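You operate a simulated robot arm through the tools that you are given. There is no shell and no other tool.

The job below is to be done with a simulated robot arm. You get a single attempt, and the scene is never put back.

TASK
Put things in order on the top of the long bench. At the end: the grey short tube stands where the silver lamp stood; the red lamp from the top of the long bench is in the clear box (marked "RETURNS"); the silver lamp from the top of the long bench stands where the red lamp stood; the dark jar (marked "OLD PADS") stands where the grey short tube stood; whatever was shut is shut again. Leave all else as you found it, and nothing knocked over.
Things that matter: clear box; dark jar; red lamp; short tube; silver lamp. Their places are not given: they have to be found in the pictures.

The check looks at the end state, three seconds after you hand in, the way a careful person would. Anything else that was tipped, shoved, dropped, spilled or broken makes it a failure.

THE ROBOT
A 6-joint arm with a two-finger parallel gripper, fixed in place. Base frame: the origin is at the foot of the arm, x ahead of it, y to its left, z up; the work surface is at about z = 90. Readings come in cm, degrees, newtons and seconds.
With the tool pointing down near the work surface it reaches from about 24 to 66 cm from the base axis. Its first joint turns from -66.0 to 66.0 degrees. Payload 2.9 kg.
The tool frame sits at the grasp point between the pads (the TCP): z along the fingers, y along the line on which they close. The tips reach 3 cm beyond it. The gripper opens to 11 cm. The fingers are 2 cm wide and 1 cm thick; the gripper's body (4.8 by 11.2 cm) begins 5.5 cm behind the TCP.
Orientation is that of the tool frame in the base frame, as a unit quaternion [w, x, y, z]. With the fingers straight down and closing along the base's y, the tool's x points along the base's -x, its y along +y and its z along -z.

THE INTERFACE
- The arm moves only by the tool servo_tool. Its argument "increments" is a list of rows, each a list of 7 numbers: the shift along the tool's x, y, z in cm, then the turn, a rotation vector about the tool's x, y, z in degrees, then the finger opening in cm, from 0 to 11. In form: [[x, y, z, rx, ry, rz, fingers], ...]. A call has 1 to 20 rows; each row shifts and turns the commanded pose from where the row before left it, along the tool's axes as they then stand. A row lasts 0.2 s, in which the tool goes at most 5 cm and 8.6 degrees; a call with a longer step from one row to the next is refused whole, and so is a gripper value outside its range. Where a pose cannot be reached the arm comes as near as it can. A force on the tool above 40 N (or 10 N above the force at the start of the call, whichever is more), or a blocked arm, ends the call early, and 0.2 s more pass. Each finger travels about 10.8 cm/s and halts on what it meets, pressing with about 24 N; the grip force reading is that of the motor and also rises with nothing between the fingers. The clock runs only during rows and for 0.2 s after the last one: add rows that do not move to give the fingers time. It gives the time, the measured TCP pose, the force on the tool (base axes), the opening and the grip force at its end, in the units of the frame above (readings bear some noise), with the torque about the TCP (base axes, N m) and any sound that the robot's microphone picked up, and new pictures: "pictures" is both (left out), scene, wrist or none.
- Cameras (640 x 400 px; columns grow to the right, rows downward): "scene" is fixed at [10.67, 45.66, 139.57]; the picture's right is [-0.57, -0.82, 0.00], its down [-0.39, 0.27, -0.88] and it looks along [0.72, -0.50, -0.47] (base axes); focal length 230 px, centre (320, 200). "wrist" rides on the gripper at [7.2, 1.7, -10.3] in the tool frame; the picture's right is [-0.23, 0.97, 0.00], its down [-0.76, -0.18, -0.62] and it looks along [-0.61, -0.14, 0.78] (tool axes); focal length 222 px, centre (320, 200).
- pixel_to_xyz(camera, pixels): for up to 12 pixels [column, row] of the newest picture of that camera ("zoom" is the newest enlarged one), the place [x, y, z] in the base frame of the surface seen there, good to about 0.2 cm, but the place of the scene camera against the robot may be out by one fixed shift of up to 1.2 cm in any direction. No time passes.
- close_up(camera, box): a new picture of the part [left, top, right, bottom] of that camera's present view, enlarged. No time passes.
- hand_in(): hands the job in; it is judged then, once.

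Unless the task says otherwise, let go and move clear before handing in.

The tools are called after ">>>" as name(argument=value, ...) on one line, values as JSON. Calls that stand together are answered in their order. servo_tool: Moves the arm, as the interface text tells. Its arguments: {"type":"object","properties":{"increments":{"type":"array","items":{"type":"array","items":{"type":"number"}}},"pictures":{"type":"string","enum":["both","scene","wrist","none"]}},"required":["increments"]} The other tools are called the same way: pixel_to_xyz (camera, pixels) gives the place of the surface under pixels of a picture; close_up (camera, box) takes an enlarged picture of a part of a camera's view; hand_in () hands the job in.

At the start:

```text
time: 0.0
eef_pos: [45.05, 13.67, 122.34]
tool_rot: [0.0, 0.0, 1.0, 0.0]
force: [-0.8, -0.5, -0.6]
torque: [-0.01, -0.02, -0.01]
opening: 11.03
grip_force: 0.1
```

scene: 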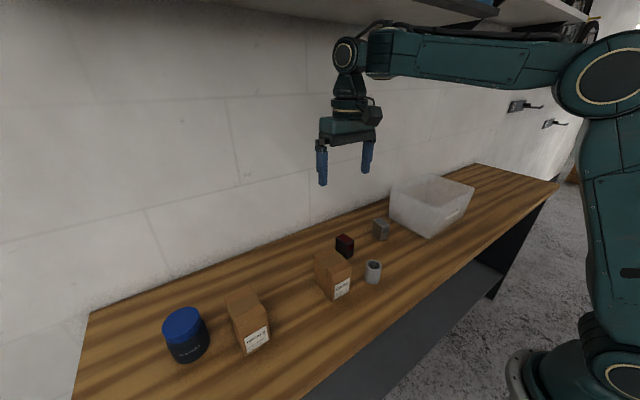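
wrist: 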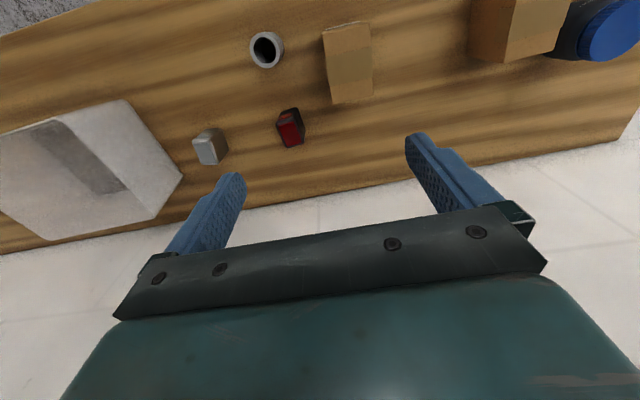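

The scene shows the blue-lidded dark jar near (186,335), two cartons, the grey tube at (373,271), a dark red block at (344,245), a grey block at (381,229) and the translucent box at (430,205). I'll take enlarged looks before moving.

>>> close_up(camera="scene", box=[300, 160, 500, 310])

>>> close_up(camera="scene", box=[130, 260, 370, 400])

>>> close_up(camera="wrist", box=[160, 0, 420, 200])

>>> pixel_to_xyz(camera="wrist", pixels=[[265, 50], [210, 150], [290, 128], [348, 50], [600, 30], [520, 20], [100, 150], [260, 130], [280, 75], [320, 120], [150, 200], [35, 236]])

>>> pixel_to_xyz(camera="scene", pixels=[[374, 265], [374, 280], [344, 238], [345, 255], [381, 222], [381, 238], [182, 322], [187, 350], [242, 298], [332, 262], [430, 185], [440, 215]])

```text
2.67 times, centred on (400, 235) of scene
```

zoom: 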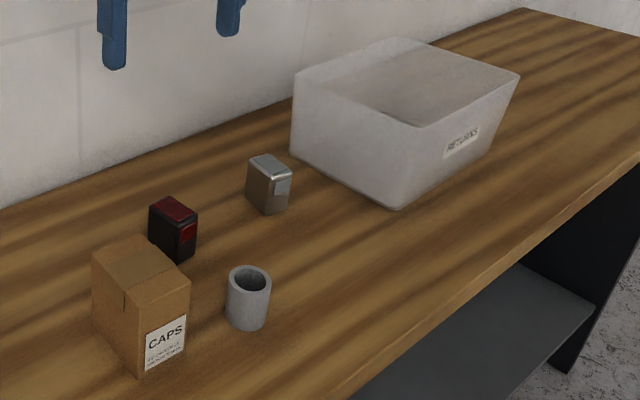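

```text
2.67 times, centred on (250, 330) of scene
```

zoom: 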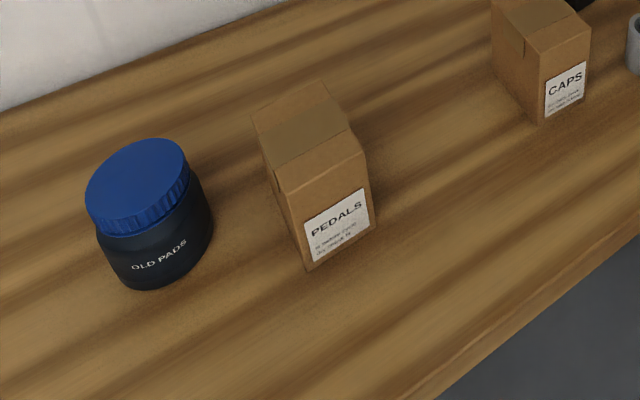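

```text
2.00 times, centred on (290, 100) of wrist
```

zoom: 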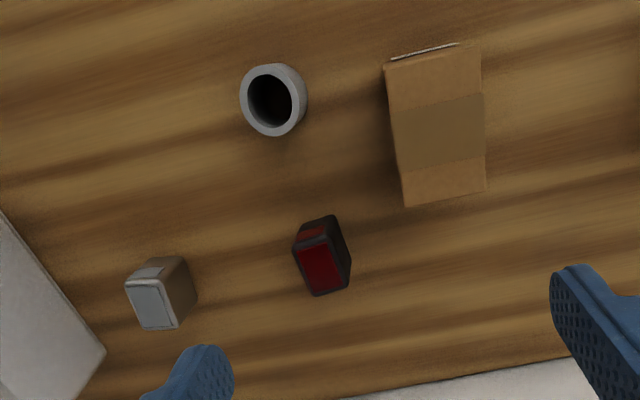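

```text
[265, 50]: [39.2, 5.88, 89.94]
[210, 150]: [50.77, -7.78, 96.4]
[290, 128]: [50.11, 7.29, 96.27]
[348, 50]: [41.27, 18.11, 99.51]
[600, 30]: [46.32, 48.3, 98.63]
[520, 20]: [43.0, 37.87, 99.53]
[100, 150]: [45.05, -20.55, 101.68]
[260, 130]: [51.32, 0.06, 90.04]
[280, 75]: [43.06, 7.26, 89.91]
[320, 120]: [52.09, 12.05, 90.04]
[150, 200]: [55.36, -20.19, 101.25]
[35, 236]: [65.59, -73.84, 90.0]
```

```text
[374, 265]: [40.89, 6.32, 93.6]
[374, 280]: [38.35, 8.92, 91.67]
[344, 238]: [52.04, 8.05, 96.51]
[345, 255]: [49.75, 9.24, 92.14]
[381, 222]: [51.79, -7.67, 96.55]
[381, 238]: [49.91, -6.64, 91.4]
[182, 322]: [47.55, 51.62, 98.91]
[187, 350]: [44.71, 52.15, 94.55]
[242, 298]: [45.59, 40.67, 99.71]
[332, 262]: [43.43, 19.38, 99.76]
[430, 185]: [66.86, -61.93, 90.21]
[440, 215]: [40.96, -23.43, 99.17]
```

The wrist view places the tube near (41,6), the red lamp near (50,7), the silver lamp near (51,-8), and all lamps are about 6.5 cm high. I need to know whether the clear box has a lid, so I'll enlarge it in both pictures.

>>> close_up(camera="wrist", box=[0, 80, 200, 260])

>>> close_up(camera="scene", box=[375, 165, 485, 245])

>>> pixel_to_xyz(camera="wrist", pixels=[[60, 150], [100, 180], [120, 105], [60, 120], [10, 180], [90, 215], [175, 180], [160, 215], [40, 140], [110, 120], [130, 150], [20, 225]])

>>> pixel_to_xyz(camera="scene", pixels=[[430, 190], [420, 182], [450, 185], [400, 195], [415, 205], [430, 178], [455, 195], [430, 200], [410, 190], [440, 180], [465, 187], [425, 230]])

```text
2.22 times, centred on (100, 170) of wrist
```

zoom: 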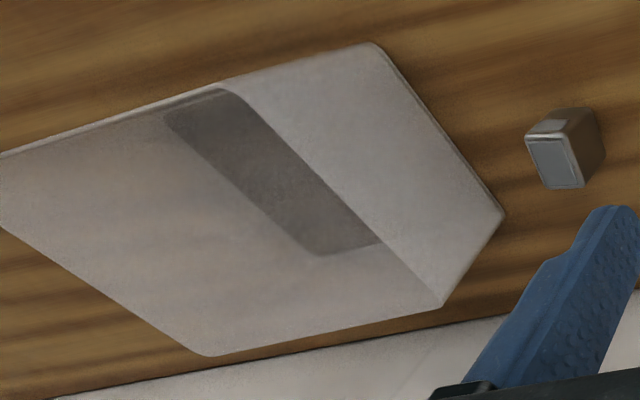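

```text
5.00 times, centred on (430, 205) of scene
```

zoom: 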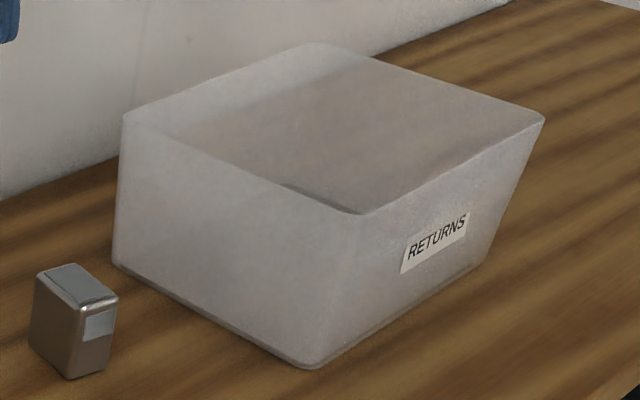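

```text
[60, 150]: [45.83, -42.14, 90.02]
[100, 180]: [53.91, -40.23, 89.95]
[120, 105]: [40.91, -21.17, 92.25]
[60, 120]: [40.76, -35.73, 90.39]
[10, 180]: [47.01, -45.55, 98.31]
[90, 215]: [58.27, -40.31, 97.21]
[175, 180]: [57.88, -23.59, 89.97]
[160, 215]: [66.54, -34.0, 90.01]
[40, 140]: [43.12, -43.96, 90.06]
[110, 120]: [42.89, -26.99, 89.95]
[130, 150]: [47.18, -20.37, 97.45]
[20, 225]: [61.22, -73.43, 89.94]
```

```text
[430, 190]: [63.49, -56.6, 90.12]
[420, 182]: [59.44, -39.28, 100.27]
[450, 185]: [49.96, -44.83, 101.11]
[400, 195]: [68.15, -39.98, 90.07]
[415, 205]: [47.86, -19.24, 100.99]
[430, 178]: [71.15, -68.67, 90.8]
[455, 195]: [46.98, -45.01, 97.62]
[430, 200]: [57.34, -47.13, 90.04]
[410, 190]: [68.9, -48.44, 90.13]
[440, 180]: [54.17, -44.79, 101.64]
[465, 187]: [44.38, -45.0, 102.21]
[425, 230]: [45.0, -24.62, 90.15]
```

The box reads as open: rays through its top reach the floor or far walls, with no hits at rim height in the middle. Next I'll enlarge the lamps and tube in the wrist view to measure their outlines.

>>> close_up(camera="wrist", box=[180, 90, 340, 190])

```text
4.00 times, centred on (260, 140) of wrist
```

zoom: 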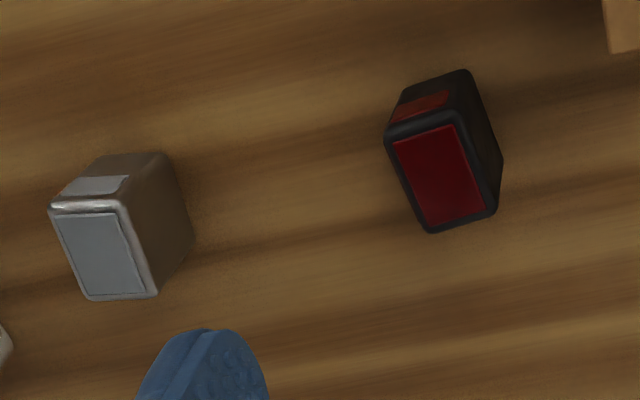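

>>> pixel_to_xyz(camera="zoom", pixels=[[56, 210], [124, 206], [154, 290], [90, 296], [105, 250], [392, 134], [462, 120], [492, 208], [432, 228], [440, 175], [160, 158], [188, 235]])

>>> pixel_to_xyz(camera="zoom", pixels=[[70, 185], [110, 165], [410, 92], [464, 74], [499, 160], [420, 105], [95, 185], [186, 200], [480, 120], [60, 220], [120, 220], [150, 285]])

>>> close_up(camera="wrist", box=[230, 10, 390, 110])

```text
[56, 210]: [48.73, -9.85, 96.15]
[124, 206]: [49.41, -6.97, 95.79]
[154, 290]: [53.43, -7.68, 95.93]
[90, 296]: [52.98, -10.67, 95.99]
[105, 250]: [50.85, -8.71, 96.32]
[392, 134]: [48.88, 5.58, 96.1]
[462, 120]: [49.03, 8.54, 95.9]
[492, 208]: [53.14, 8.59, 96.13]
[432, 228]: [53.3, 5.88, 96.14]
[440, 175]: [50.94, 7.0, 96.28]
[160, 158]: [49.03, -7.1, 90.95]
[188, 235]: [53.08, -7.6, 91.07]
```

```text
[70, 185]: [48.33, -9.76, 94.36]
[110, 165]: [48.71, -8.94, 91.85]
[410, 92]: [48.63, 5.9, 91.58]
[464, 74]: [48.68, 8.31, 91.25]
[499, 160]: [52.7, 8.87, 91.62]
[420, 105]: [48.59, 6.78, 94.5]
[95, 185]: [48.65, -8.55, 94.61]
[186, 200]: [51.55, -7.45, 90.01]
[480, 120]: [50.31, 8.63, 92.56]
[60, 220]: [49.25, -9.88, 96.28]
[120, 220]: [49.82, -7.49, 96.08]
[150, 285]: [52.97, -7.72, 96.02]
```

```text
4.00 times, centred on (310, 60) of wrist
```

zoom: 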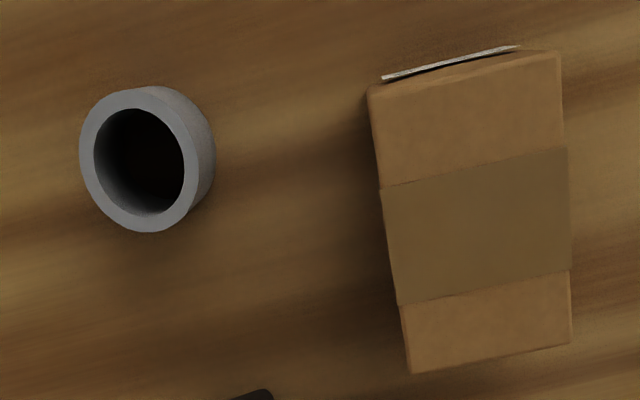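

The lamps measure about 3 x 4.4 x 6.3 cm, silver centred at (51.0,-8.7) and red at (51.0,7.1). Now I'll measure the tube and the CAPS carton from the enlarged view.

>>> pixel_to_xyz(camera="zoom", pixels=[[138, 98], [150, 222], [87, 155], [191, 160], [95, 200], [180, 110], [376, 95], [555, 60], [565, 340], [413, 366], [385, 240], [210, 150]])

>>> close_up(camera="wrist", box=[460, 0, 640, 112])

```text
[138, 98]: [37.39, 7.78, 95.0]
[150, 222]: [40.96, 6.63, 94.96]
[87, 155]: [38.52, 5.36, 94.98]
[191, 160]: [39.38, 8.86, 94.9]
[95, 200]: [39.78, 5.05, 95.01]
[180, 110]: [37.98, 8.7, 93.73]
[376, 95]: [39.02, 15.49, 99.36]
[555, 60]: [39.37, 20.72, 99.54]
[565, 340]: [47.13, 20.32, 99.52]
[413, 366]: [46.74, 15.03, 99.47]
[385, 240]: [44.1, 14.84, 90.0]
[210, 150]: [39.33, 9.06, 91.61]
```

```text
3.56 times, centred on (550, 56) of wrist
```

zoom: 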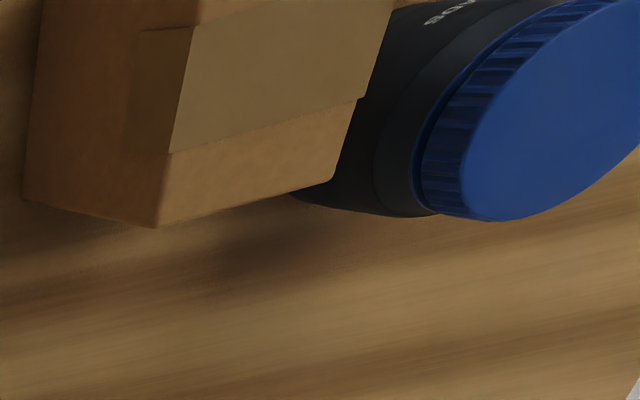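

The tube's axis is near (39.1,7.1) with its top at z=95, and CAPS occupies x 39–47, y 15–20.7. The jar is cut off in the wrist view, so I'll move toward it for a better look, with the gripper well above everything.

>>> servo_tool(increments=[[3, 4, 0, 0, 0, 0, 11], [3, 4, 0, 0, 0, 0, 11], [3, 4, 0, 0, 0, 0, 11], [2, 4, 0, 0, 0, 0, 11], [0, 4, 0, 0, 0, 0, 11], [0, 4, 0, 0, 0, 0, 11], [0, 0, 0, 0, 0, 0, 11]], pictures="both")

```text
time: 1.6
eef_pos: [33.92, 37.5, 122.27]
tool_rot: [0.0, 0.0, 1.0, 0.0]
force: [0.5, 0.5, -1.2]
torque: [0.01, -0.03, -0.01]
opening: 10.97
grip_force: 0.0
```

scene: 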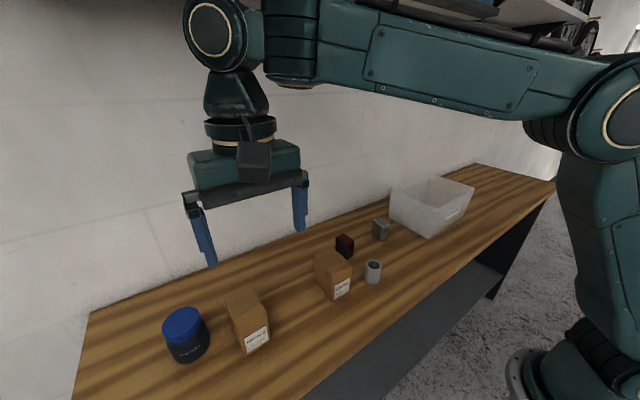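
wrist: 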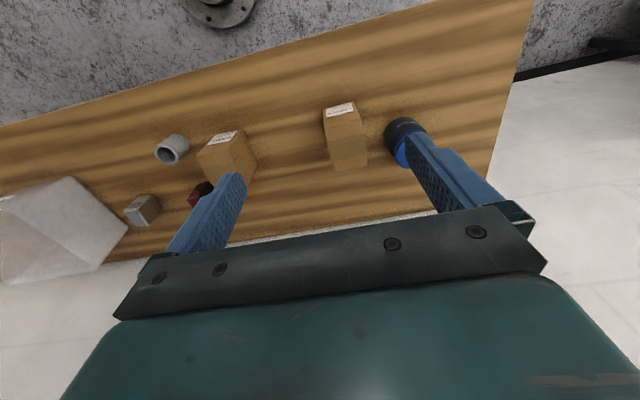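

The jar is now at (405,145) in the wrist view, but a finger partly hides it. I'll shift further left so it lies between the fingers.

>>> servo_tool(increments=[[0, 4, 0, 0, 0, 0, 11], [0, 4, 0, 0, 0, 0, 11], [0, 3, 0, 0, 0, 0, 11], [0, 0, 0, 0, 0, 0, 11]], pictures="wrist")

>>> close_up(camera="wrist", box=[250, 70, 430, 200])

```text
time: 2.6
eef_pos: [33.22, 47.63, 121.58]
tool_rot: [0.001, 0.0, 1.0, -0.001]
force: [-0.2, 1.1, 0.1]
torque: [0.02, -0.01, 0.03]
opening: 10.99
grip_force: 0.0
out of reach, approached as far as the arm can: row 3
```

wrist: 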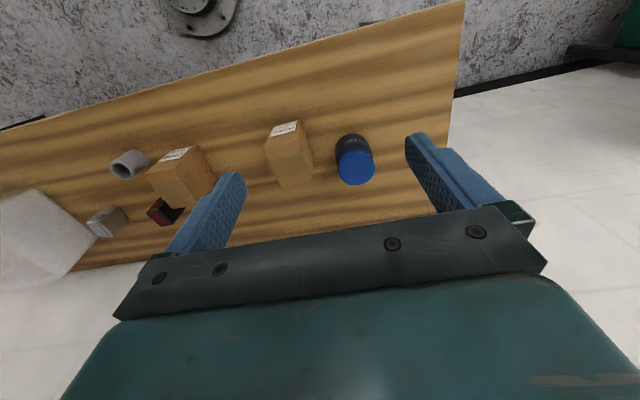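

```text
3.08 times, centred on (340, 135) of wrist
```

zoom: 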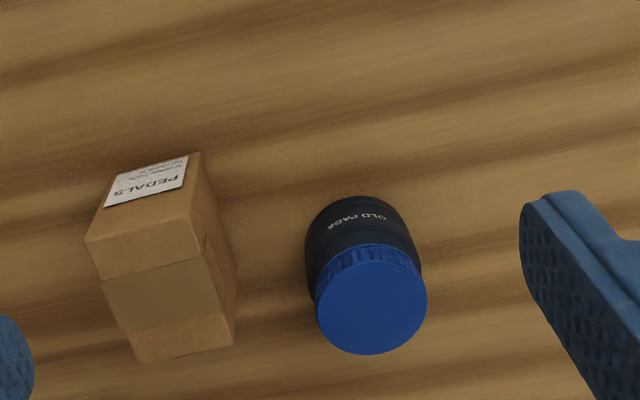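

The whole jar is visible now, its lid at zoom (370,300). I'll measure the lid, the body and the PEDALS carton.

>>> pixel_to_xyz(camera="zoom", pixels=[[320, 300], [424, 300], [370, 352], [370, 262], [370, 305], [335, 340], [407, 340], [310, 240], [415, 235], [360, 200], [365, 250], [420, 270]])

>>> pixel_to_xyz(camera="zoom", pixels=[[88, 240], [205, 255], [232, 340], [140, 358], [196, 156], [236, 290], [330, 215], [395, 205], [360, 225], [322, 275], [312, 270], [345, 255]])

```text
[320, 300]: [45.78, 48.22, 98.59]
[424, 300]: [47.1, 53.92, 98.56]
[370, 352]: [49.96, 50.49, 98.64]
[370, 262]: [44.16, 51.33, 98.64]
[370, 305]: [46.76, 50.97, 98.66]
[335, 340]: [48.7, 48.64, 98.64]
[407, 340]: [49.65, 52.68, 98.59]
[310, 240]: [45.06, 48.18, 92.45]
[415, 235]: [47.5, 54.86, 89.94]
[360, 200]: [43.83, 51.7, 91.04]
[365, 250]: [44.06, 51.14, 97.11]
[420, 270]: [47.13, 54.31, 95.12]
```

```text
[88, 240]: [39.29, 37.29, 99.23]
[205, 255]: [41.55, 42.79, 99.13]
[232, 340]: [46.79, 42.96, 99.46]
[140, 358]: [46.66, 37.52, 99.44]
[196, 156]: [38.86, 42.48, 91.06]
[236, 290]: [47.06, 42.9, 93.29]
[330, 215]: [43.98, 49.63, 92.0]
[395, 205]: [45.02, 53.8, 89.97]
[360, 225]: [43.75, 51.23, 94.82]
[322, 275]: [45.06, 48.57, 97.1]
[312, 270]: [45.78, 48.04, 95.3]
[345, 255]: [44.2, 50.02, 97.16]
```

The jar's lid centre is about (47.0,51.1), 6 cm across with its top at z=98.6, and PEDALS stands beside it at y 37–43. Before handling anything I'll look into the clear box from above.

>>> servo_tool(increments=[[-0.3, -4.5, 0, 0, 0, 0, 11], [-0.3, -4.5, 0, 0, 0, 0, 11], [-0.3, -4.5, 0, 0, 0, 0, 11], [-0.3, -4.5, 0, 0, 0, 0, 11], [-0.3, -4.5, 0, 0, 0, 0, 11], [-0.3, -4.5, 0, 0, 0, 0, 11], [-0.3, -4.5, 0, 0, 0, 0, 11], [-0.3, -4.5, 0, 0, 0, 0, 11], [-0.3, -4.5, 0, 0, 0, 0, 11], [-0.3, -4.5, 0, 0, 0, 0, 11], [-0.3, -4.5, 0, 0, 0, 0, 11], [-0.3, -4.5, 0, 0, 0, 0, 11], [-0.3, -4.5, 0, 0, 0, 0, 11], [-0.3, -4.5, 0, 0, 0, 0, 11], [-0.3, -4.5, 0, 0, 0, 0, 11], [-0.3, -4.5, 0, 0, 0, 0, 11], [0, 0, 0, 0, 0, 0, 11]], pictures="both")

```text
time: 6.2
eef_pos: [38.07, -24.5, 121.63]
tool_rot: [0.0, 0.0, 1.0, 0.001]
force: [0.0, -0.1, 0.5]
torque: [-0.01, 0.0, -0.01]
opening: 11.0
grip_force: 0.1
```

scene: 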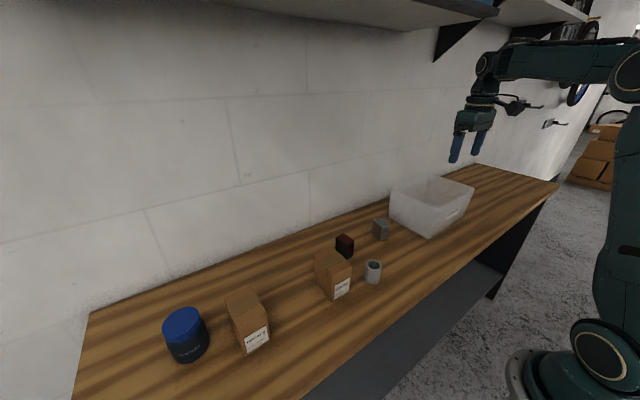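
wrist: 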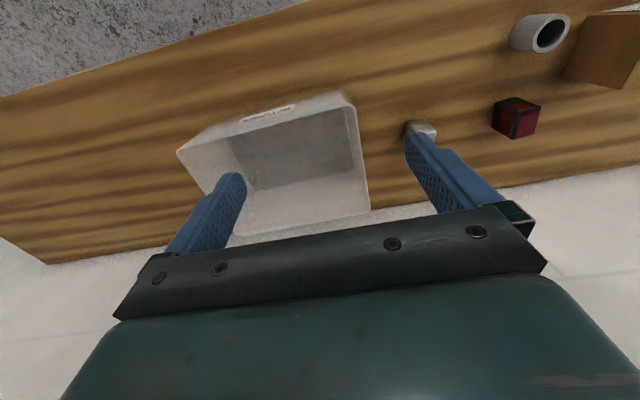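

The wrist view now looks into the box, which is open and empty. I'll measure its rim and floor.

>>> close_up(camera="wrist", box=[170, 80, 390, 240])

>>> pixel_to_xyz(camera="wrist", pixels=[[345, 95], [180, 152], [369, 208], [290, 150], [260, 180], [320, 170], [335, 130], [300, 185], [360, 160], [352, 100], [355, 130], [365, 190]])

```text
2.50 times, centred on (280, 160) of wrist
```

zoom: 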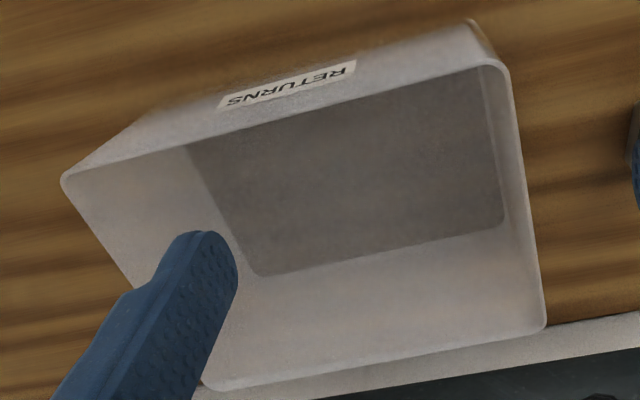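

```text
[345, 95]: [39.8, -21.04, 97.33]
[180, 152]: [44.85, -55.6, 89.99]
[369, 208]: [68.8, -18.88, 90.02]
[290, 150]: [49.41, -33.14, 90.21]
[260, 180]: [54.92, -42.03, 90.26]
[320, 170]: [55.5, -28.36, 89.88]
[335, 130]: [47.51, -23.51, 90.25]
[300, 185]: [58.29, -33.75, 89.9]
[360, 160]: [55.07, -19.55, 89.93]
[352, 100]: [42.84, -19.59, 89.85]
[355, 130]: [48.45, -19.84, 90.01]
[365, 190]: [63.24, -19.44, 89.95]
```

The box is an open tub: rim x 40–59, y −46.5 to −20.3 at z≈102, floor centre near (49.5,−33). Now I'll move over the red lamp at (51.0,7.1) while staying high.

>>> servo_tool(increments=[[-1.62, 3.95, 0, 0, 0, 0, 9], [-1.62, 3.95, 0, 0, 0, 0, 7], [-1.62, 3.95, 0, 0, 0, 0, 7], [-1.62, 3.95, 0, 0, 0, 0, 7], [-1.62, 3.95, 0, 0, 0, 0, 7], [-1.62, 3.95, 0, 0, 0, 0, 7], [-1.62, 3.95, 0, 0, 0, 0, 7], [-1.62, 3.95, 0, 0, 0, 0, 7], [0, 0, 4, 0, 0, 0, 7], [0, 0, 4, 0, 0, 0, 7], [0, 0, 2, 0, 0, 0, 7], [0, 0, 0, 0, 0, 0, 7]], pictures="both")

```text
time: 8.8
eef_pos: [51.04, 7.12, 111.69]
tool_rot: [0.0, 0.0, 1.0, 0.0]
force: [0.1, -0.1, 0.1]
torque: [0.01, -0.03, 0.01]
opening: 7.02
grip_force: 0.2
```

scene: 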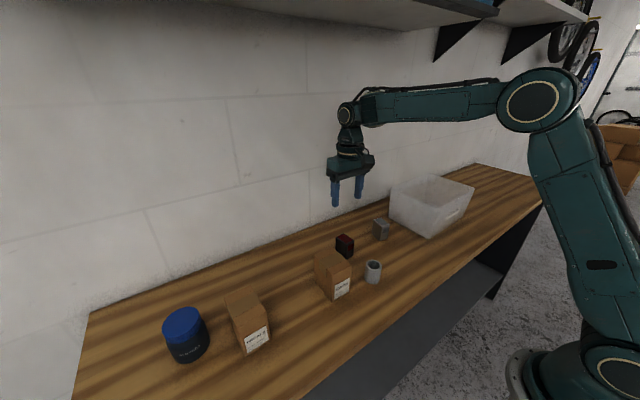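
wrist: 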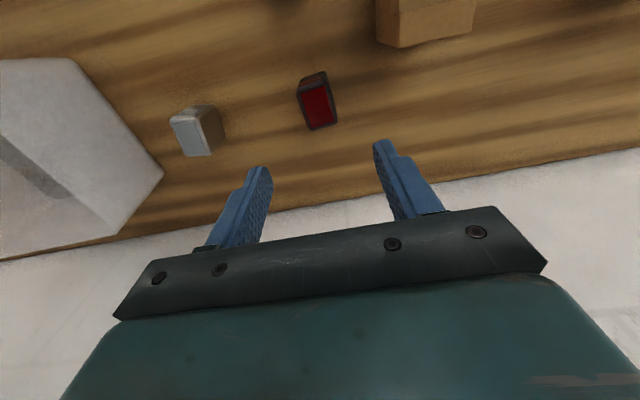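

The red lamp is now at (318,100), just ahead of the fingers. I'll re-measure both lamps from this closer view.

>>> close_up(camera="wrist", box=[160, 60, 360, 185])

```text
3.20 times, centred on (260, 122) of wrist
```

zoom: 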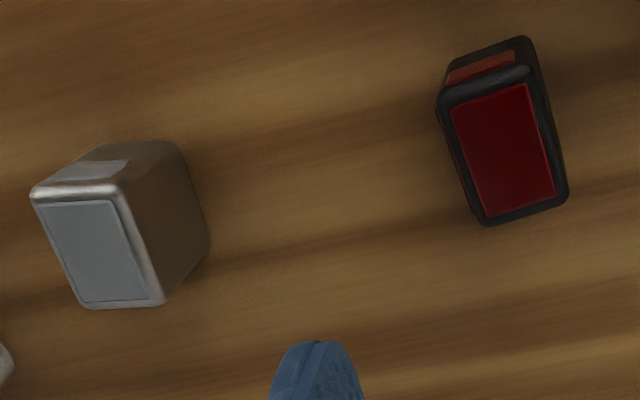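

>>> pixel_to_xyz(camera="zoom", pixels=[[450, 105], [528, 85], [563, 195], [490, 218], [503, 148], [442, 100], [525, 75], [40, 195], [118, 190], [160, 298], [86, 302], [95, 245]])

>>> pixel_to_xyz(camera="zoom", pixels=[[445, 135], [525, 40], [565, 165], [450, 80], [560, 150], [170, 145], [207, 235], [50, 185], [180, 160], [475, 205], [540, 205], [500, 215]])

```text
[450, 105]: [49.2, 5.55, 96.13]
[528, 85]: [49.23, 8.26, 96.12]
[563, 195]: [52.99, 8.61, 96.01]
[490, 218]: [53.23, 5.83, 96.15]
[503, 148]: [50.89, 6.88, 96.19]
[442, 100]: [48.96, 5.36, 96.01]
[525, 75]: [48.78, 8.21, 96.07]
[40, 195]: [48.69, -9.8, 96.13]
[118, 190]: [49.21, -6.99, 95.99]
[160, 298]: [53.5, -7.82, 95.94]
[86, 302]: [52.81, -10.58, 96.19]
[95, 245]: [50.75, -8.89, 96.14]
```

```text
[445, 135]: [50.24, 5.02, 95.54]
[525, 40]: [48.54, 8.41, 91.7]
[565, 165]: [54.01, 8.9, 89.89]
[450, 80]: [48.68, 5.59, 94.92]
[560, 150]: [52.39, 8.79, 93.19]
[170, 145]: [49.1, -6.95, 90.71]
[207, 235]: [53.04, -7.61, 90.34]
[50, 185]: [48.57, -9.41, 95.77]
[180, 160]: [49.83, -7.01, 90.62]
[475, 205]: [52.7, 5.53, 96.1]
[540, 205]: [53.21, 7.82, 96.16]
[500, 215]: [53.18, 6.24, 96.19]
```

The red lamp's centre is (51.05,7.0), turned about +5°, and the silver lamp's is (51.0,−8.8), turned about −11°. I'll align with the red lamp, descend to z≈94 and close.

>>> servo_tool(increments=[[0, -0.1, 2, 0, 0, -5, 7], [0, 0, 4, 0, 0, 0, 7], [0, 0, 4, 0, 0, 0, 7], [0, 0, 4, 0, 0, 0, 7], [0, 0, 2.5, 0, 0, 0, 7], [0, 0, 1.2, 0, 0, 0, 7], [0, 0, 0, 0, 0, 0, 7]], pictures="both")

```text
time: 10.4
eef_pos: [51.08, 7.12, 93.96]
tool_rot: [0.001, -0.044, 0.999, 0.0]
force: [0.0, 0.8, -0.4]
torque: [-0.02, -0.01, -0.01]
opening: 6.99
grip_force: 0.1
```

scene: 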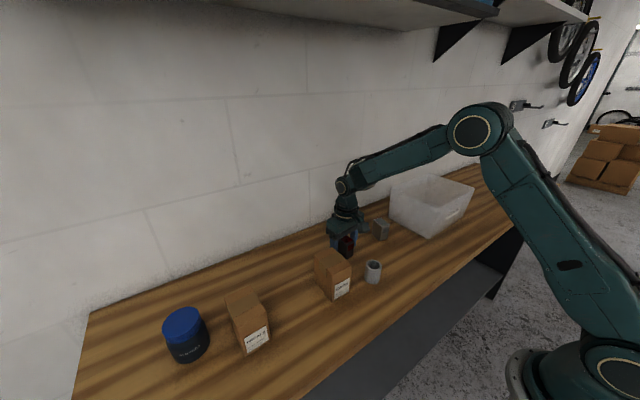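
wrist: 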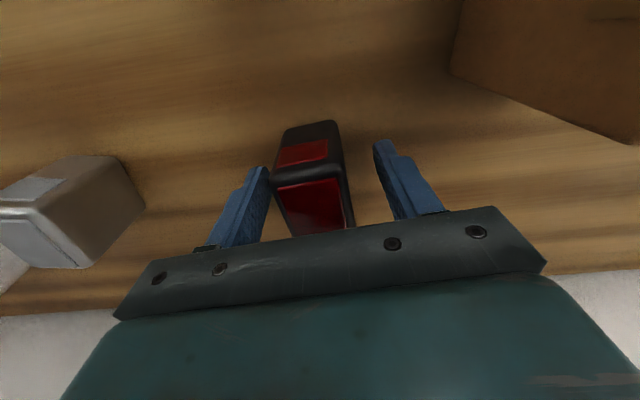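

The red lamp sits between the fingers at (315,190), aligned with the pads. I'll close on it.

>>> servo_tool(increments=[[0, 0, 0, 0, 0, 0, 5], [0, 0, 0, 0, 0, 0, 3], [0, 0, 0, 0, 0, 0, 2], [0, 0, 0, 0, 0, 0, 2]], pictures="wrist")

```text
time: 11.4
eef_pos: [51.13, 7.18, 94.03]
tool_rot: [0.0, -0.044, 0.999, 0.0]
force: [0.3, 0.0, -0.1]
torque: [-0.01, 0.01, 0.02]
opening: 3.56
grip_force: 23.8
```

wrist: 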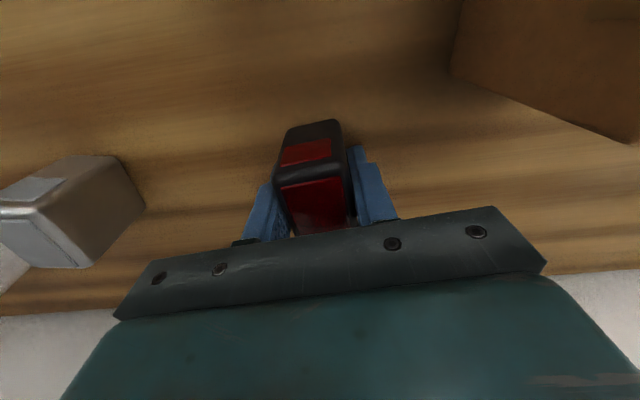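

The grip reads 23.8 N at 3.56 cm opening, so the red lamp is held. I'll lift 16 cm and carry it over the box centre at (49.5,−32.5).

>>> servo_tool(increments=[[0, 0, -2, 0, 0, 0, 2], [0, 0, -4, 0, 0, 0, 2], [0, 0, -4, 0, 0, 0, 2], [0, 0, -4, 0, 0, 0, 2], [0, 0, -2, 0, 0, 0, 2], [0.508, -3.941, 0, 0, 0, 0, 2], [0.508, -3.941, 0, 0, 0, 0, 2], [0.508, -3.941, 0, 0, 0, 0, 2], [0.508, -3.941, 0, 0, 0, 0, 2], [0.508, -3.941, 0, 0, 0, 0, 2], [0.508, -3.941, 0, 0, 0, 0, 2], [0.508, -3.941, 0, 0, 0, 0, 2], [0.508, -3.941, 0, 0, 0, 0, 2], [0.508, -3.941, 0, 0, 0, 0, 2], [0.508, -3.941, 0, 0, 0, 0, 2], [0, 0, 0, 0, 0, 0, 2], [0, 0, 0, 0, 0, 0, 2]], pictures="both")

```text
time: 15.0
eef_pos: [49.38, -32.61, 110.0]
tool_rot: [0.0, -0.044, 0.999, 0.0]
force: [-0.1, 0.1, -0.6]
torque: [0.01, -0.01, 0.02]
opening: 3.56
grip_force: 24.1
```

scene: 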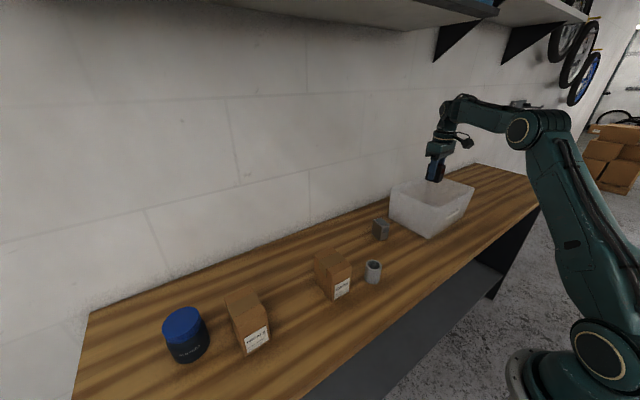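
wrist: 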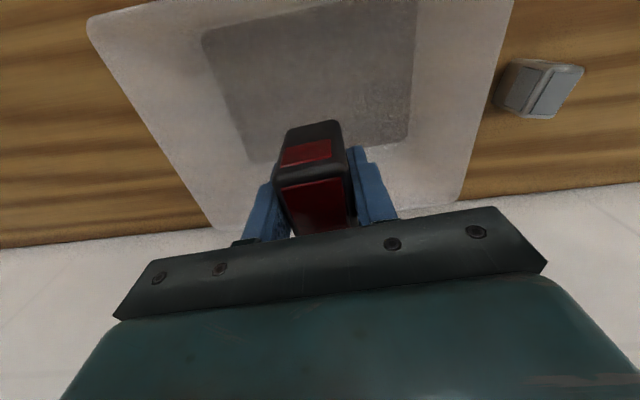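

The lamp hangs over the box floor at (310,180), with the walls clear on both sides. I'll lower it to just above the floor.

>>> servo_tool(increments=[[0, 0, 3, 0, 0, 0, 2], [0, 0, 4, 0, 0, 0, 2], [0, 0, 4, 0, 0, 0, 2], [0, 0, 2.5, 0, 0, 0, 2], [0, 0, 1.2, 0, 0, 0, 2], [0, 0, 0.4, 0, 0, 0, 2], [0, 0, 0, 0, 0, 0, 2]], pictures="both")

```text
time: 16.6
eef_pos: [49.44, -32.46, 94.8]
tool_rot: [0.0, -0.044, 0.999, 0.0]
force: [0.6, 0.5, 0.0]
torque: [0.02, -0.02, 0.03]
opening: 3.57
grip_force: 24.4
```

scene: 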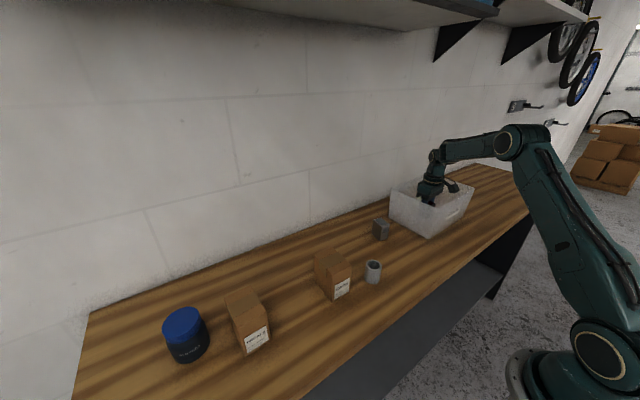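
wrist: 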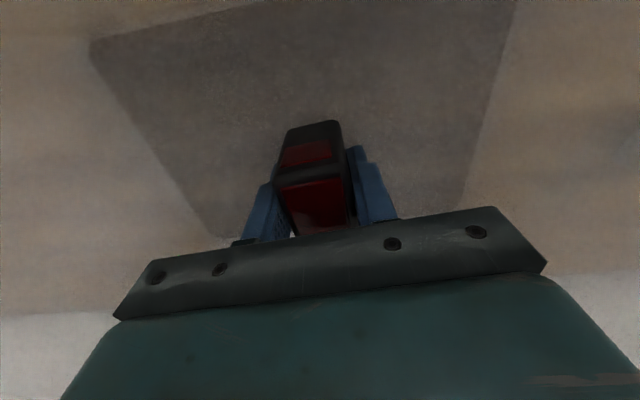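

No contact yet at TCP z 94.8. I'll go down in small steps, feeling for the floor, before opening.

>>> servo_tool(increments=[[0, 0, 0.15, 0, 0, 0, 2], [0, 0, 0.1, 0, 0, 0, 2], [0, 0, 0.1, 0, 0, 0, 2], [0, 0, 0, 0, 0, 0, 2]], pictures="none")

```text
time: 17.6
eef_pos: [49.28, -32.51, 94.47]
tool_rot: [0.0, -0.043, 0.999, -0.001]
force: [-0.2, 0.4, -1.5]
torque: [0.0, 0.0, 0.01]
opening: 3.6
grip_force: 23.8
```

>>> servo_tool(increments=[[0, 0, 0.1, 0, 0, 0, 2], [0, 0, 0.1, 0, 0, 0, 2], [0, 0, 0, 0, 0, 0, 2]], pictures="none")

```text
time: 18.4
eef_pos: [49.42, -32.46, 94.3]
tool_rot: [0.0, -0.043, 0.999, 0.0]
force: [-0.7, 0.2, 4.2]
torque: [0.01, 0.12, 0.0]
opening: 3.56
grip_force: 24.2
```

The upward force of 4.2 N at z 94.3 says the lamp has met the box floor. I'll open slowly to 6 cm and rise straight up.

>>> servo_tool(increments=[[0, 0, 0, 0, 0, 0, 4.2], [0, 0, 0, 0, 0, 0, 5], [0, 0, 0, 0, 0, 0, 6], [0, 0, 0, 0, 0, 0, 6], [0, 0, -1, 0, 0, 0, 6], [0, 0, -3, 0, 0, 0, 6], [0, 0, -4, 0, 0, 0, 6], [0, 0, -4, 0, 0, 0, 6], [0, 0, -4, 0, 0, 0, 6], [0, 0, 0, 0, 0, 0, 6]], pictures="both")

```text
time: 20.6
eef_pos: [49.26, -32.52, 110.27]
tool_rot: [0.0, -0.043, 0.999, 0.0]
force: [-0.8, 0.5, -0.2]
torque: [0.0, -0.01, -0.01]
opening: 6.0
grip_force: 0.0
```

scene: 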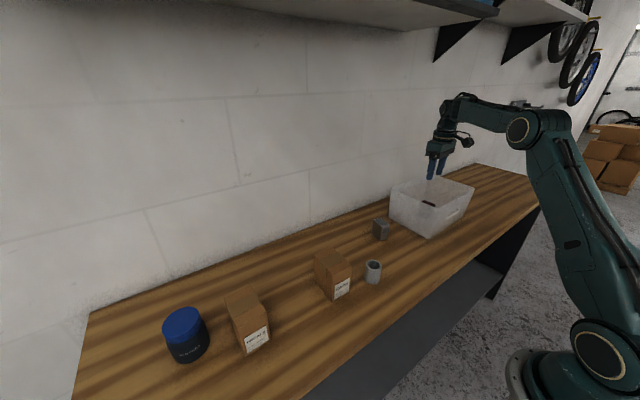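
wrist: 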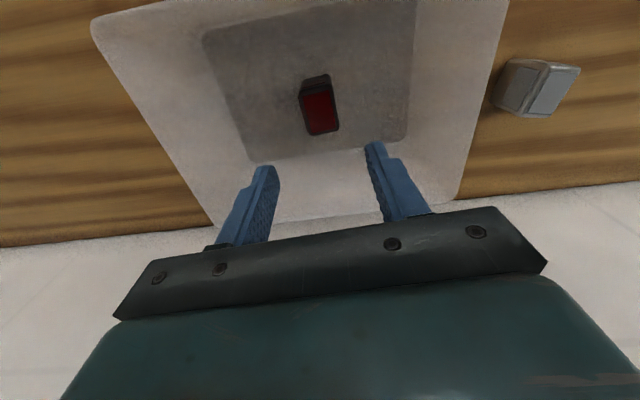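

The red lamp stands upright in the box at (320,105). Next is the silver lamp: I'll move over (51.0,−8.8), turn to −11°, and look before descending.

>>> servo_tool(increments=[[-0.618, 3.91, 0, 0, 0, 0, 7], [-0.618, 3.91, 0, 0, 0, 0, 7], [-0.618, 3.91, 0, 0, 0, 0, 7], [-0.618, 3.91, 0, 0, 0, 0, 7], [-0.618, 3.91, 0, 0, 0, 0, 7], [-0.618, 3.91, 0, 0, 0, 0, 7], [0, 0, 0, 0, 0, 7.9, 7], [0, 0, 0, 0, 0, 7.9, 7], [0, 0, 3, 0, 0, 0, 7], [0, 0, 2, 0, 0, 0, 7], [0, 0, 0, 0, 0, 0, 7]], pictures="both")

```text
time: 23.0
eef_pos: [50.91, -8.85, 105.26]
tool_rot: [0.0, 0.094, 0.996, 0.0]
force: [0.0, 0.6, 0.7]
torque: [0.03, 0.0, -0.02]
opening: 6.99
grip_force: 0.0
```

scene: 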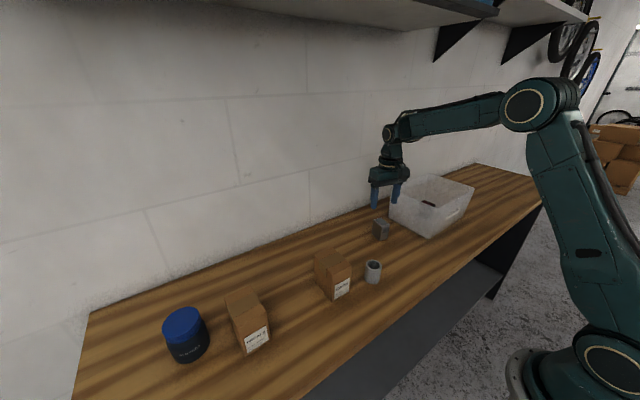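
wrist: 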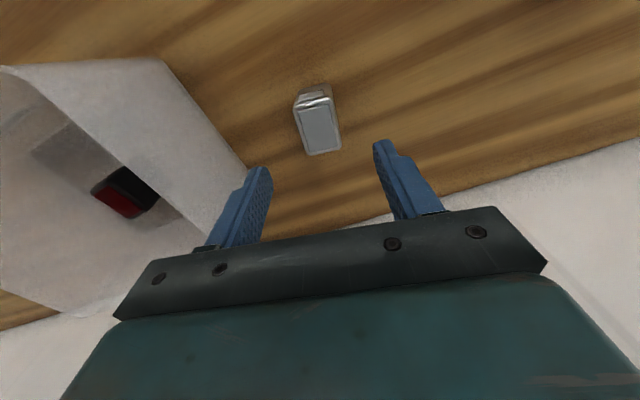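

The silver lamp is at (318,120), square with the fingers. I'll check its corners once more before descending.

>>> close_up(camera="wrist", box=[260, 70, 380, 170])

>>> pixel_to_xyz(camera="wrist", pixels=[[295, 107], [331, 102], [340, 150], [309, 154], [318, 128], [297, 115], [333, 110]])

```text
4.00 times, centred on (320, 120) of wrist
```

zoom: 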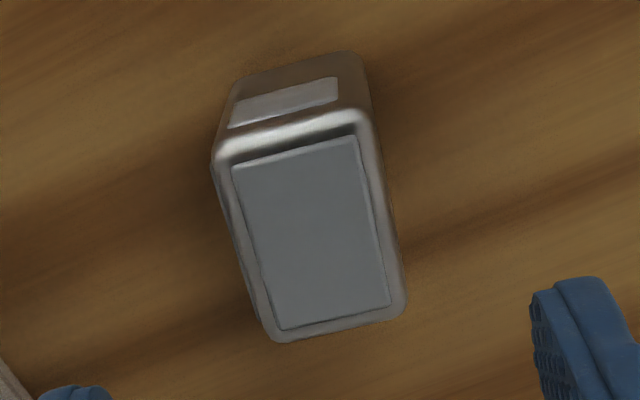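

```text
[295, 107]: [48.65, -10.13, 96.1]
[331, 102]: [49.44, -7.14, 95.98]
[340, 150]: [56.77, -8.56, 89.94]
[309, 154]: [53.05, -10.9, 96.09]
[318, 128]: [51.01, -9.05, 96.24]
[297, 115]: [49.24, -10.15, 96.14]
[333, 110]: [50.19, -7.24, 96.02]
```

The centre is confirmed at (51.0,−8.9). I'll descend to z 94 and close on it.

>>> servo_tool(increments=[[0, 0, 4, 0, 0, 0, 7], [0, 0, 4, 0, 0, 0, 7], [0, 0, 2, 0, 0, 0, 7], [0, 0, 1.2, 0, 0, 0, 7], [0, 0, 0, 0, 0, 0, 7], [0, 0, 0, 0, 0, 0, 5], [0, 0, 0, 0, 0, 0, 3], [0, 0, 0, 0, 0, 0, 2], [0, 0, 0, 0, 0, 0, 2]], pictures="both")

```text
time: 25.0
eef_pos: [51.13, -8.77, 94.04]
tool_rot: [0.0, 0.094, 0.996, 0.0]
force: [-0.5, 0.2, -0.7]
torque: [-0.03, -0.01, 0.01]
opening: 3.58
grip_force: 24.2
```

scene: 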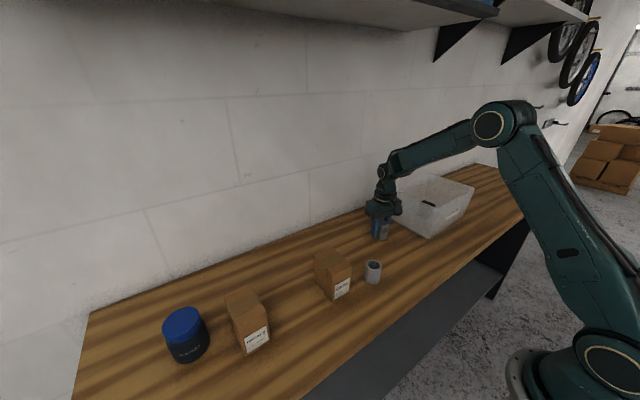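
wrist: 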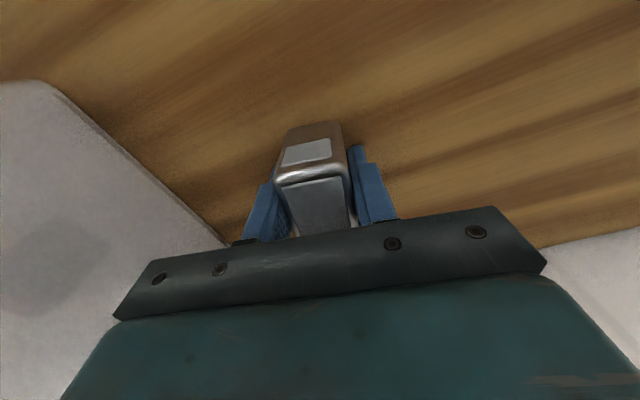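

The silver lamp is held (3.58 cm, 24 N). I'll lift it, turn to +5° and carry it over the red lamp's old place at (51.1,7.1).

>>> servo_tool(increments=[[0, 0, -2, 0, 0, 0, 2], [0, 0, -4, 0, 0, 0, 2], [0, 0, -3, 0, 0, 0, 2], [0, 0, 0, 0, 0, -7.9, 2], [0, 0, 0, 0, 0, -7.9, 2], [-0.345, 3.95, 0, 0, 0, 0, 2], [-0.345, 3.95, 0, 0, 0, 0, 2], [-0.345, 3.95, 0, 0, 0, 0, 2], [-0.345, 3.95, 0, 0, 0, 0, 2], [0, 0, 0, 0, 0, 0, 2], [0, 0, 4, 0, 0, 0, 2], [0, 0, 3, 0, 0, 0, 2], [0, 0, 1.3, 0, 0, 0, 2], [0, 0, 0, 0, 0, 0, 2]], pictures="both")

```text
time: 28.0
eef_pos: [51.0, 7.02, 94.83]
tool_rot: [0.0, -0.043, 0.999, -0.001]
force: [-0.5, 0.3, -2.0]
torque: [-0.01, 0.01, 0.01]
opening: 3.56
grip_force: 23.7
```

scene: 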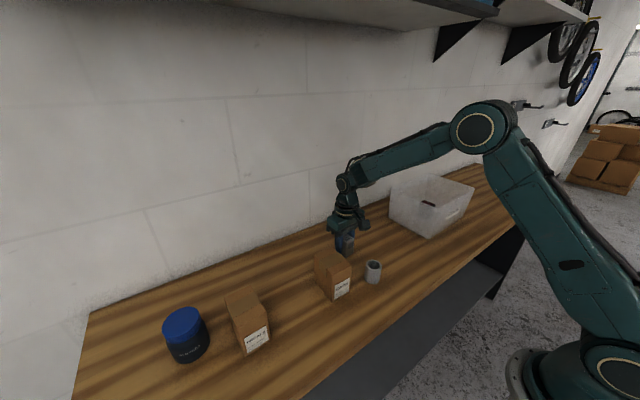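
wrist: 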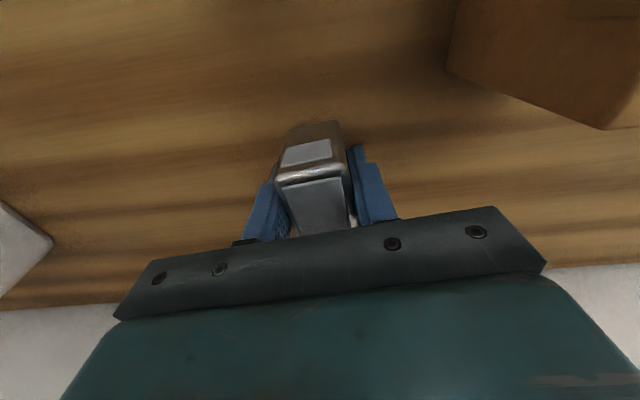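

The tool is at (51.0,7.0) with the silver lamp about 0.8 cm above the bench. I'll lower it gently until it touches.

>>> servo_tool(increments=[[0, 0, 0.4, 0, 0, 0, 2], [0, 0, 0.2, 0, 0, 0, 2], [0, 0, 0.1, 0, 0, 0, 2], [0, 0, 0, 0, 0, 0, 2]], pictures="none")

```text
time: 29.0
eef_pos: [50.99, 6.86, 94.09]
tool_rot: [0.0, -0.044, 0.999, 0.0]
force: [-0.8, -1.1, 0.8]
torque: [0.0, 0.02, 0.02]
opening: 3.56
grip_force: 23.9
```

>>> servo_tool(increments=[[0, 0, 0.1, 0, 0, 0, 2], [0, 0, 0, 0, 0, 0, 2]], pictures="none")

```text
time: 29.6
eef_pos: [51.08, 6.81, 94.07]
tool_rot: [0.0, -0.044, 0.999, 0.0]
force: [-3.9, 2.3, 12.5]
torque: [-0.02, 0.28, -0.04]
opening: 3.58
grip_force: 24.4
```

The lamp has met the bench (12.5 N). I'll ease off slightly, open slowly and rise.

>>> servo_tool(increments=[[0, 0, -0.1, 0, 0, 0, 2], [0, 0, 0, 0, 0, 0, 4.2], [0, 0, 0, 0, 0, 0, 5], [0, 0, 0, 0, 0, 0, 6.5], [0, 0, 0, 0, 0, 0, 6.5], [0, 0, -1, 0, 0, 0, 6.5], [0, 0, -3, 0, 0, 0, 6.5], [0, 0, -4, 0, 0, 0, 6.5], [0, 0, -4, 0, 0, 0, 6.5], [0, 0, -4, 0, 0, 0, 6.5], [0, 0, 0, 0, 0, 0, 6.5]], pictures="both")

>>> close_up(camera="wrist", box=[240, 0, 480, 150])

```text
time: 32.0
eef_pos: [50.93, 7.07, 110.16]
tool_rot: [0.0, -0.043, 0.999, 0.0]
force: [0.4, -1.4, -0.2]
torque: [0.01, 0.03, -0.04]
opening: 6.51
grip_force: 0.0
```

scene: 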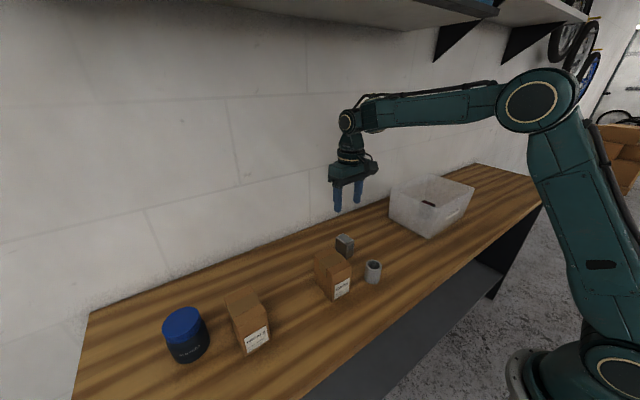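
wrist: 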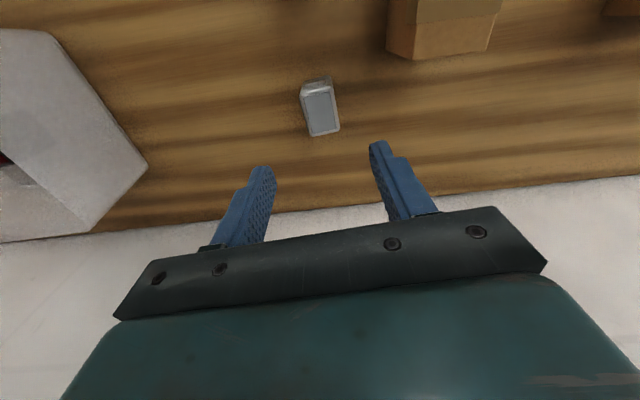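

```text
2.67 times, centred on (360, 75) of wrist
```

zoom: 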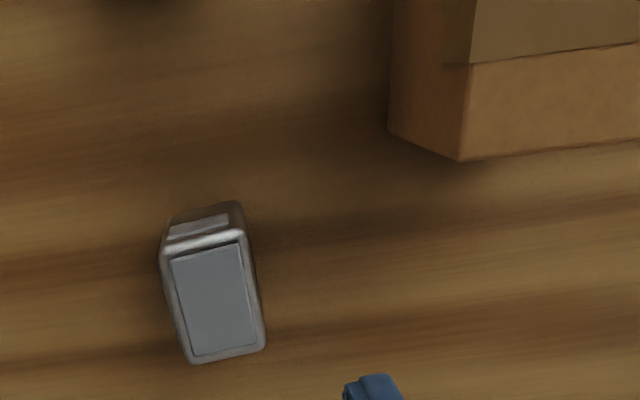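

>>> pixel_to_xyz(camera="zoom", pixels=[[166, 250], [240, 238], [262, 342], [192, 358], [215, 298]])

```text
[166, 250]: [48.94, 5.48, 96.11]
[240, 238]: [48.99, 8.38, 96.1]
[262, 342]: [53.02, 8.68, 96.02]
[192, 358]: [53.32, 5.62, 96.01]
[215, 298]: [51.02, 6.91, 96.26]
```

The silver lamp now stands centred at (51.07,7.04), matching the red lamp's old place. Next is the tube: I'll back the tool over it and re-measure.

>>> servo_tool(increments=[[0, 0, 0, 0, 0, 5, 8], [4, 0, 0, 0, 0, 0, 8], [4, 0, 0, 0, 0, 0, 8], [3, 0, 0, 0, 0, 0, 8], [0, 0, 0, 0, 0, 0, 8]], pictures="wrist")

>>> close_up(camera="wrist", box=[240, 50, 400, 150])

```text
time: 33.2
eef_pos: [40.0, 6.96, 109.97]
tool_rot: [0.001, 0.0, 1.0, 0.0]
force: [0.4, 0.6, 1.2]
torque: [-0.01, 0.02, 0.03]
opening: 7.99
grip_force: 0.0
```

wrist: 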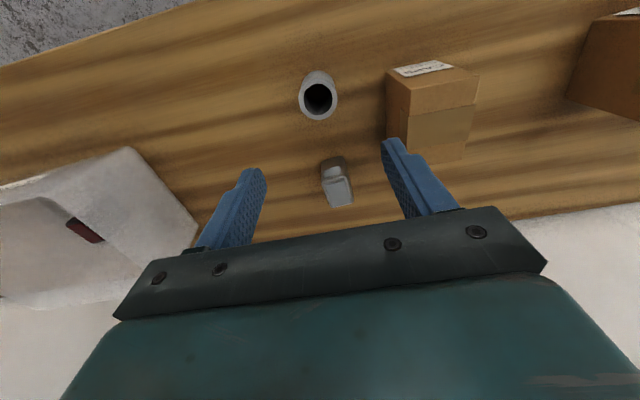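

```text
4.00 times, centred on (320, 100) of wrist
```

zoom: 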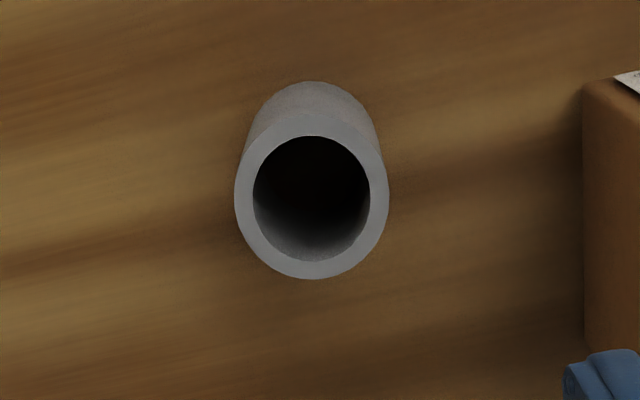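

>>> pixel_to_xyz(camera="zoom", pixels=[[240, 195], [383, 200], [312, 272], [315, 122], [264, 140], [362, 140], [260, 250], [365, 250], [315, 85], [588, 90], [588, 340]])

```text
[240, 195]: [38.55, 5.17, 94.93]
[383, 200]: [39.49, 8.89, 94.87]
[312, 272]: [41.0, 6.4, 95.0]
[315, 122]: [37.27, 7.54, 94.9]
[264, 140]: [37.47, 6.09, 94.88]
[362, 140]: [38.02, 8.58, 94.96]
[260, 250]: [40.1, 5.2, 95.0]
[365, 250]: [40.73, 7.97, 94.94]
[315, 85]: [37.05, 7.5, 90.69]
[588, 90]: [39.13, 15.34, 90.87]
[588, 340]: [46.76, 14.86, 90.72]
```

The tube's axis is at (39.08,7.0), outer diameter about 4.2 cm, with CAPS's near face at y≈15. I'll descend with a 7 cm opening and close.

>>> servo_tool(increments=[[0.92, 0.04, 3, 0, 0, 0, 7], [0, 0, 4, 0, 0, 0, 7], [0, 0, 4, 0, 0, 0, 7], [0, 0, 3, 0, 0, 0, 7], [0, 0, 1.6, 0, 0, 0, 7], [0, 0, 0.7, 0, 0, 0, 7], [0, 0, 0, 0, 0, 0, 7]], pictures="wrist")

```text
time: 34.8
eef_pos: [39.03, 7.0, 93.7]
tool_rot: [0.001, 0.0, 1.0, -0.001]
force: [0.5, 0.3, 0.7]
torque: [-0.01, -0.02, -0.02]
opening: 7.01
grip_force: 0.1
```

wrist: 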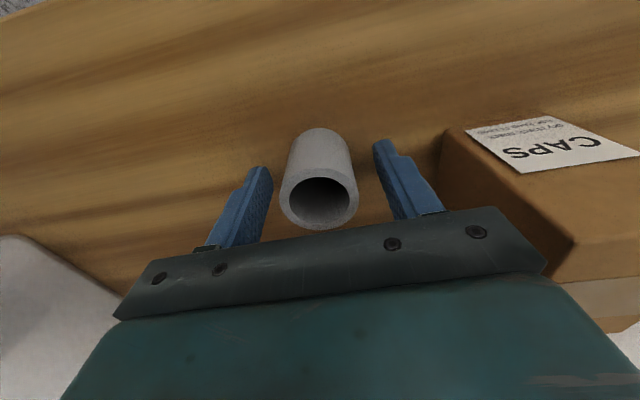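

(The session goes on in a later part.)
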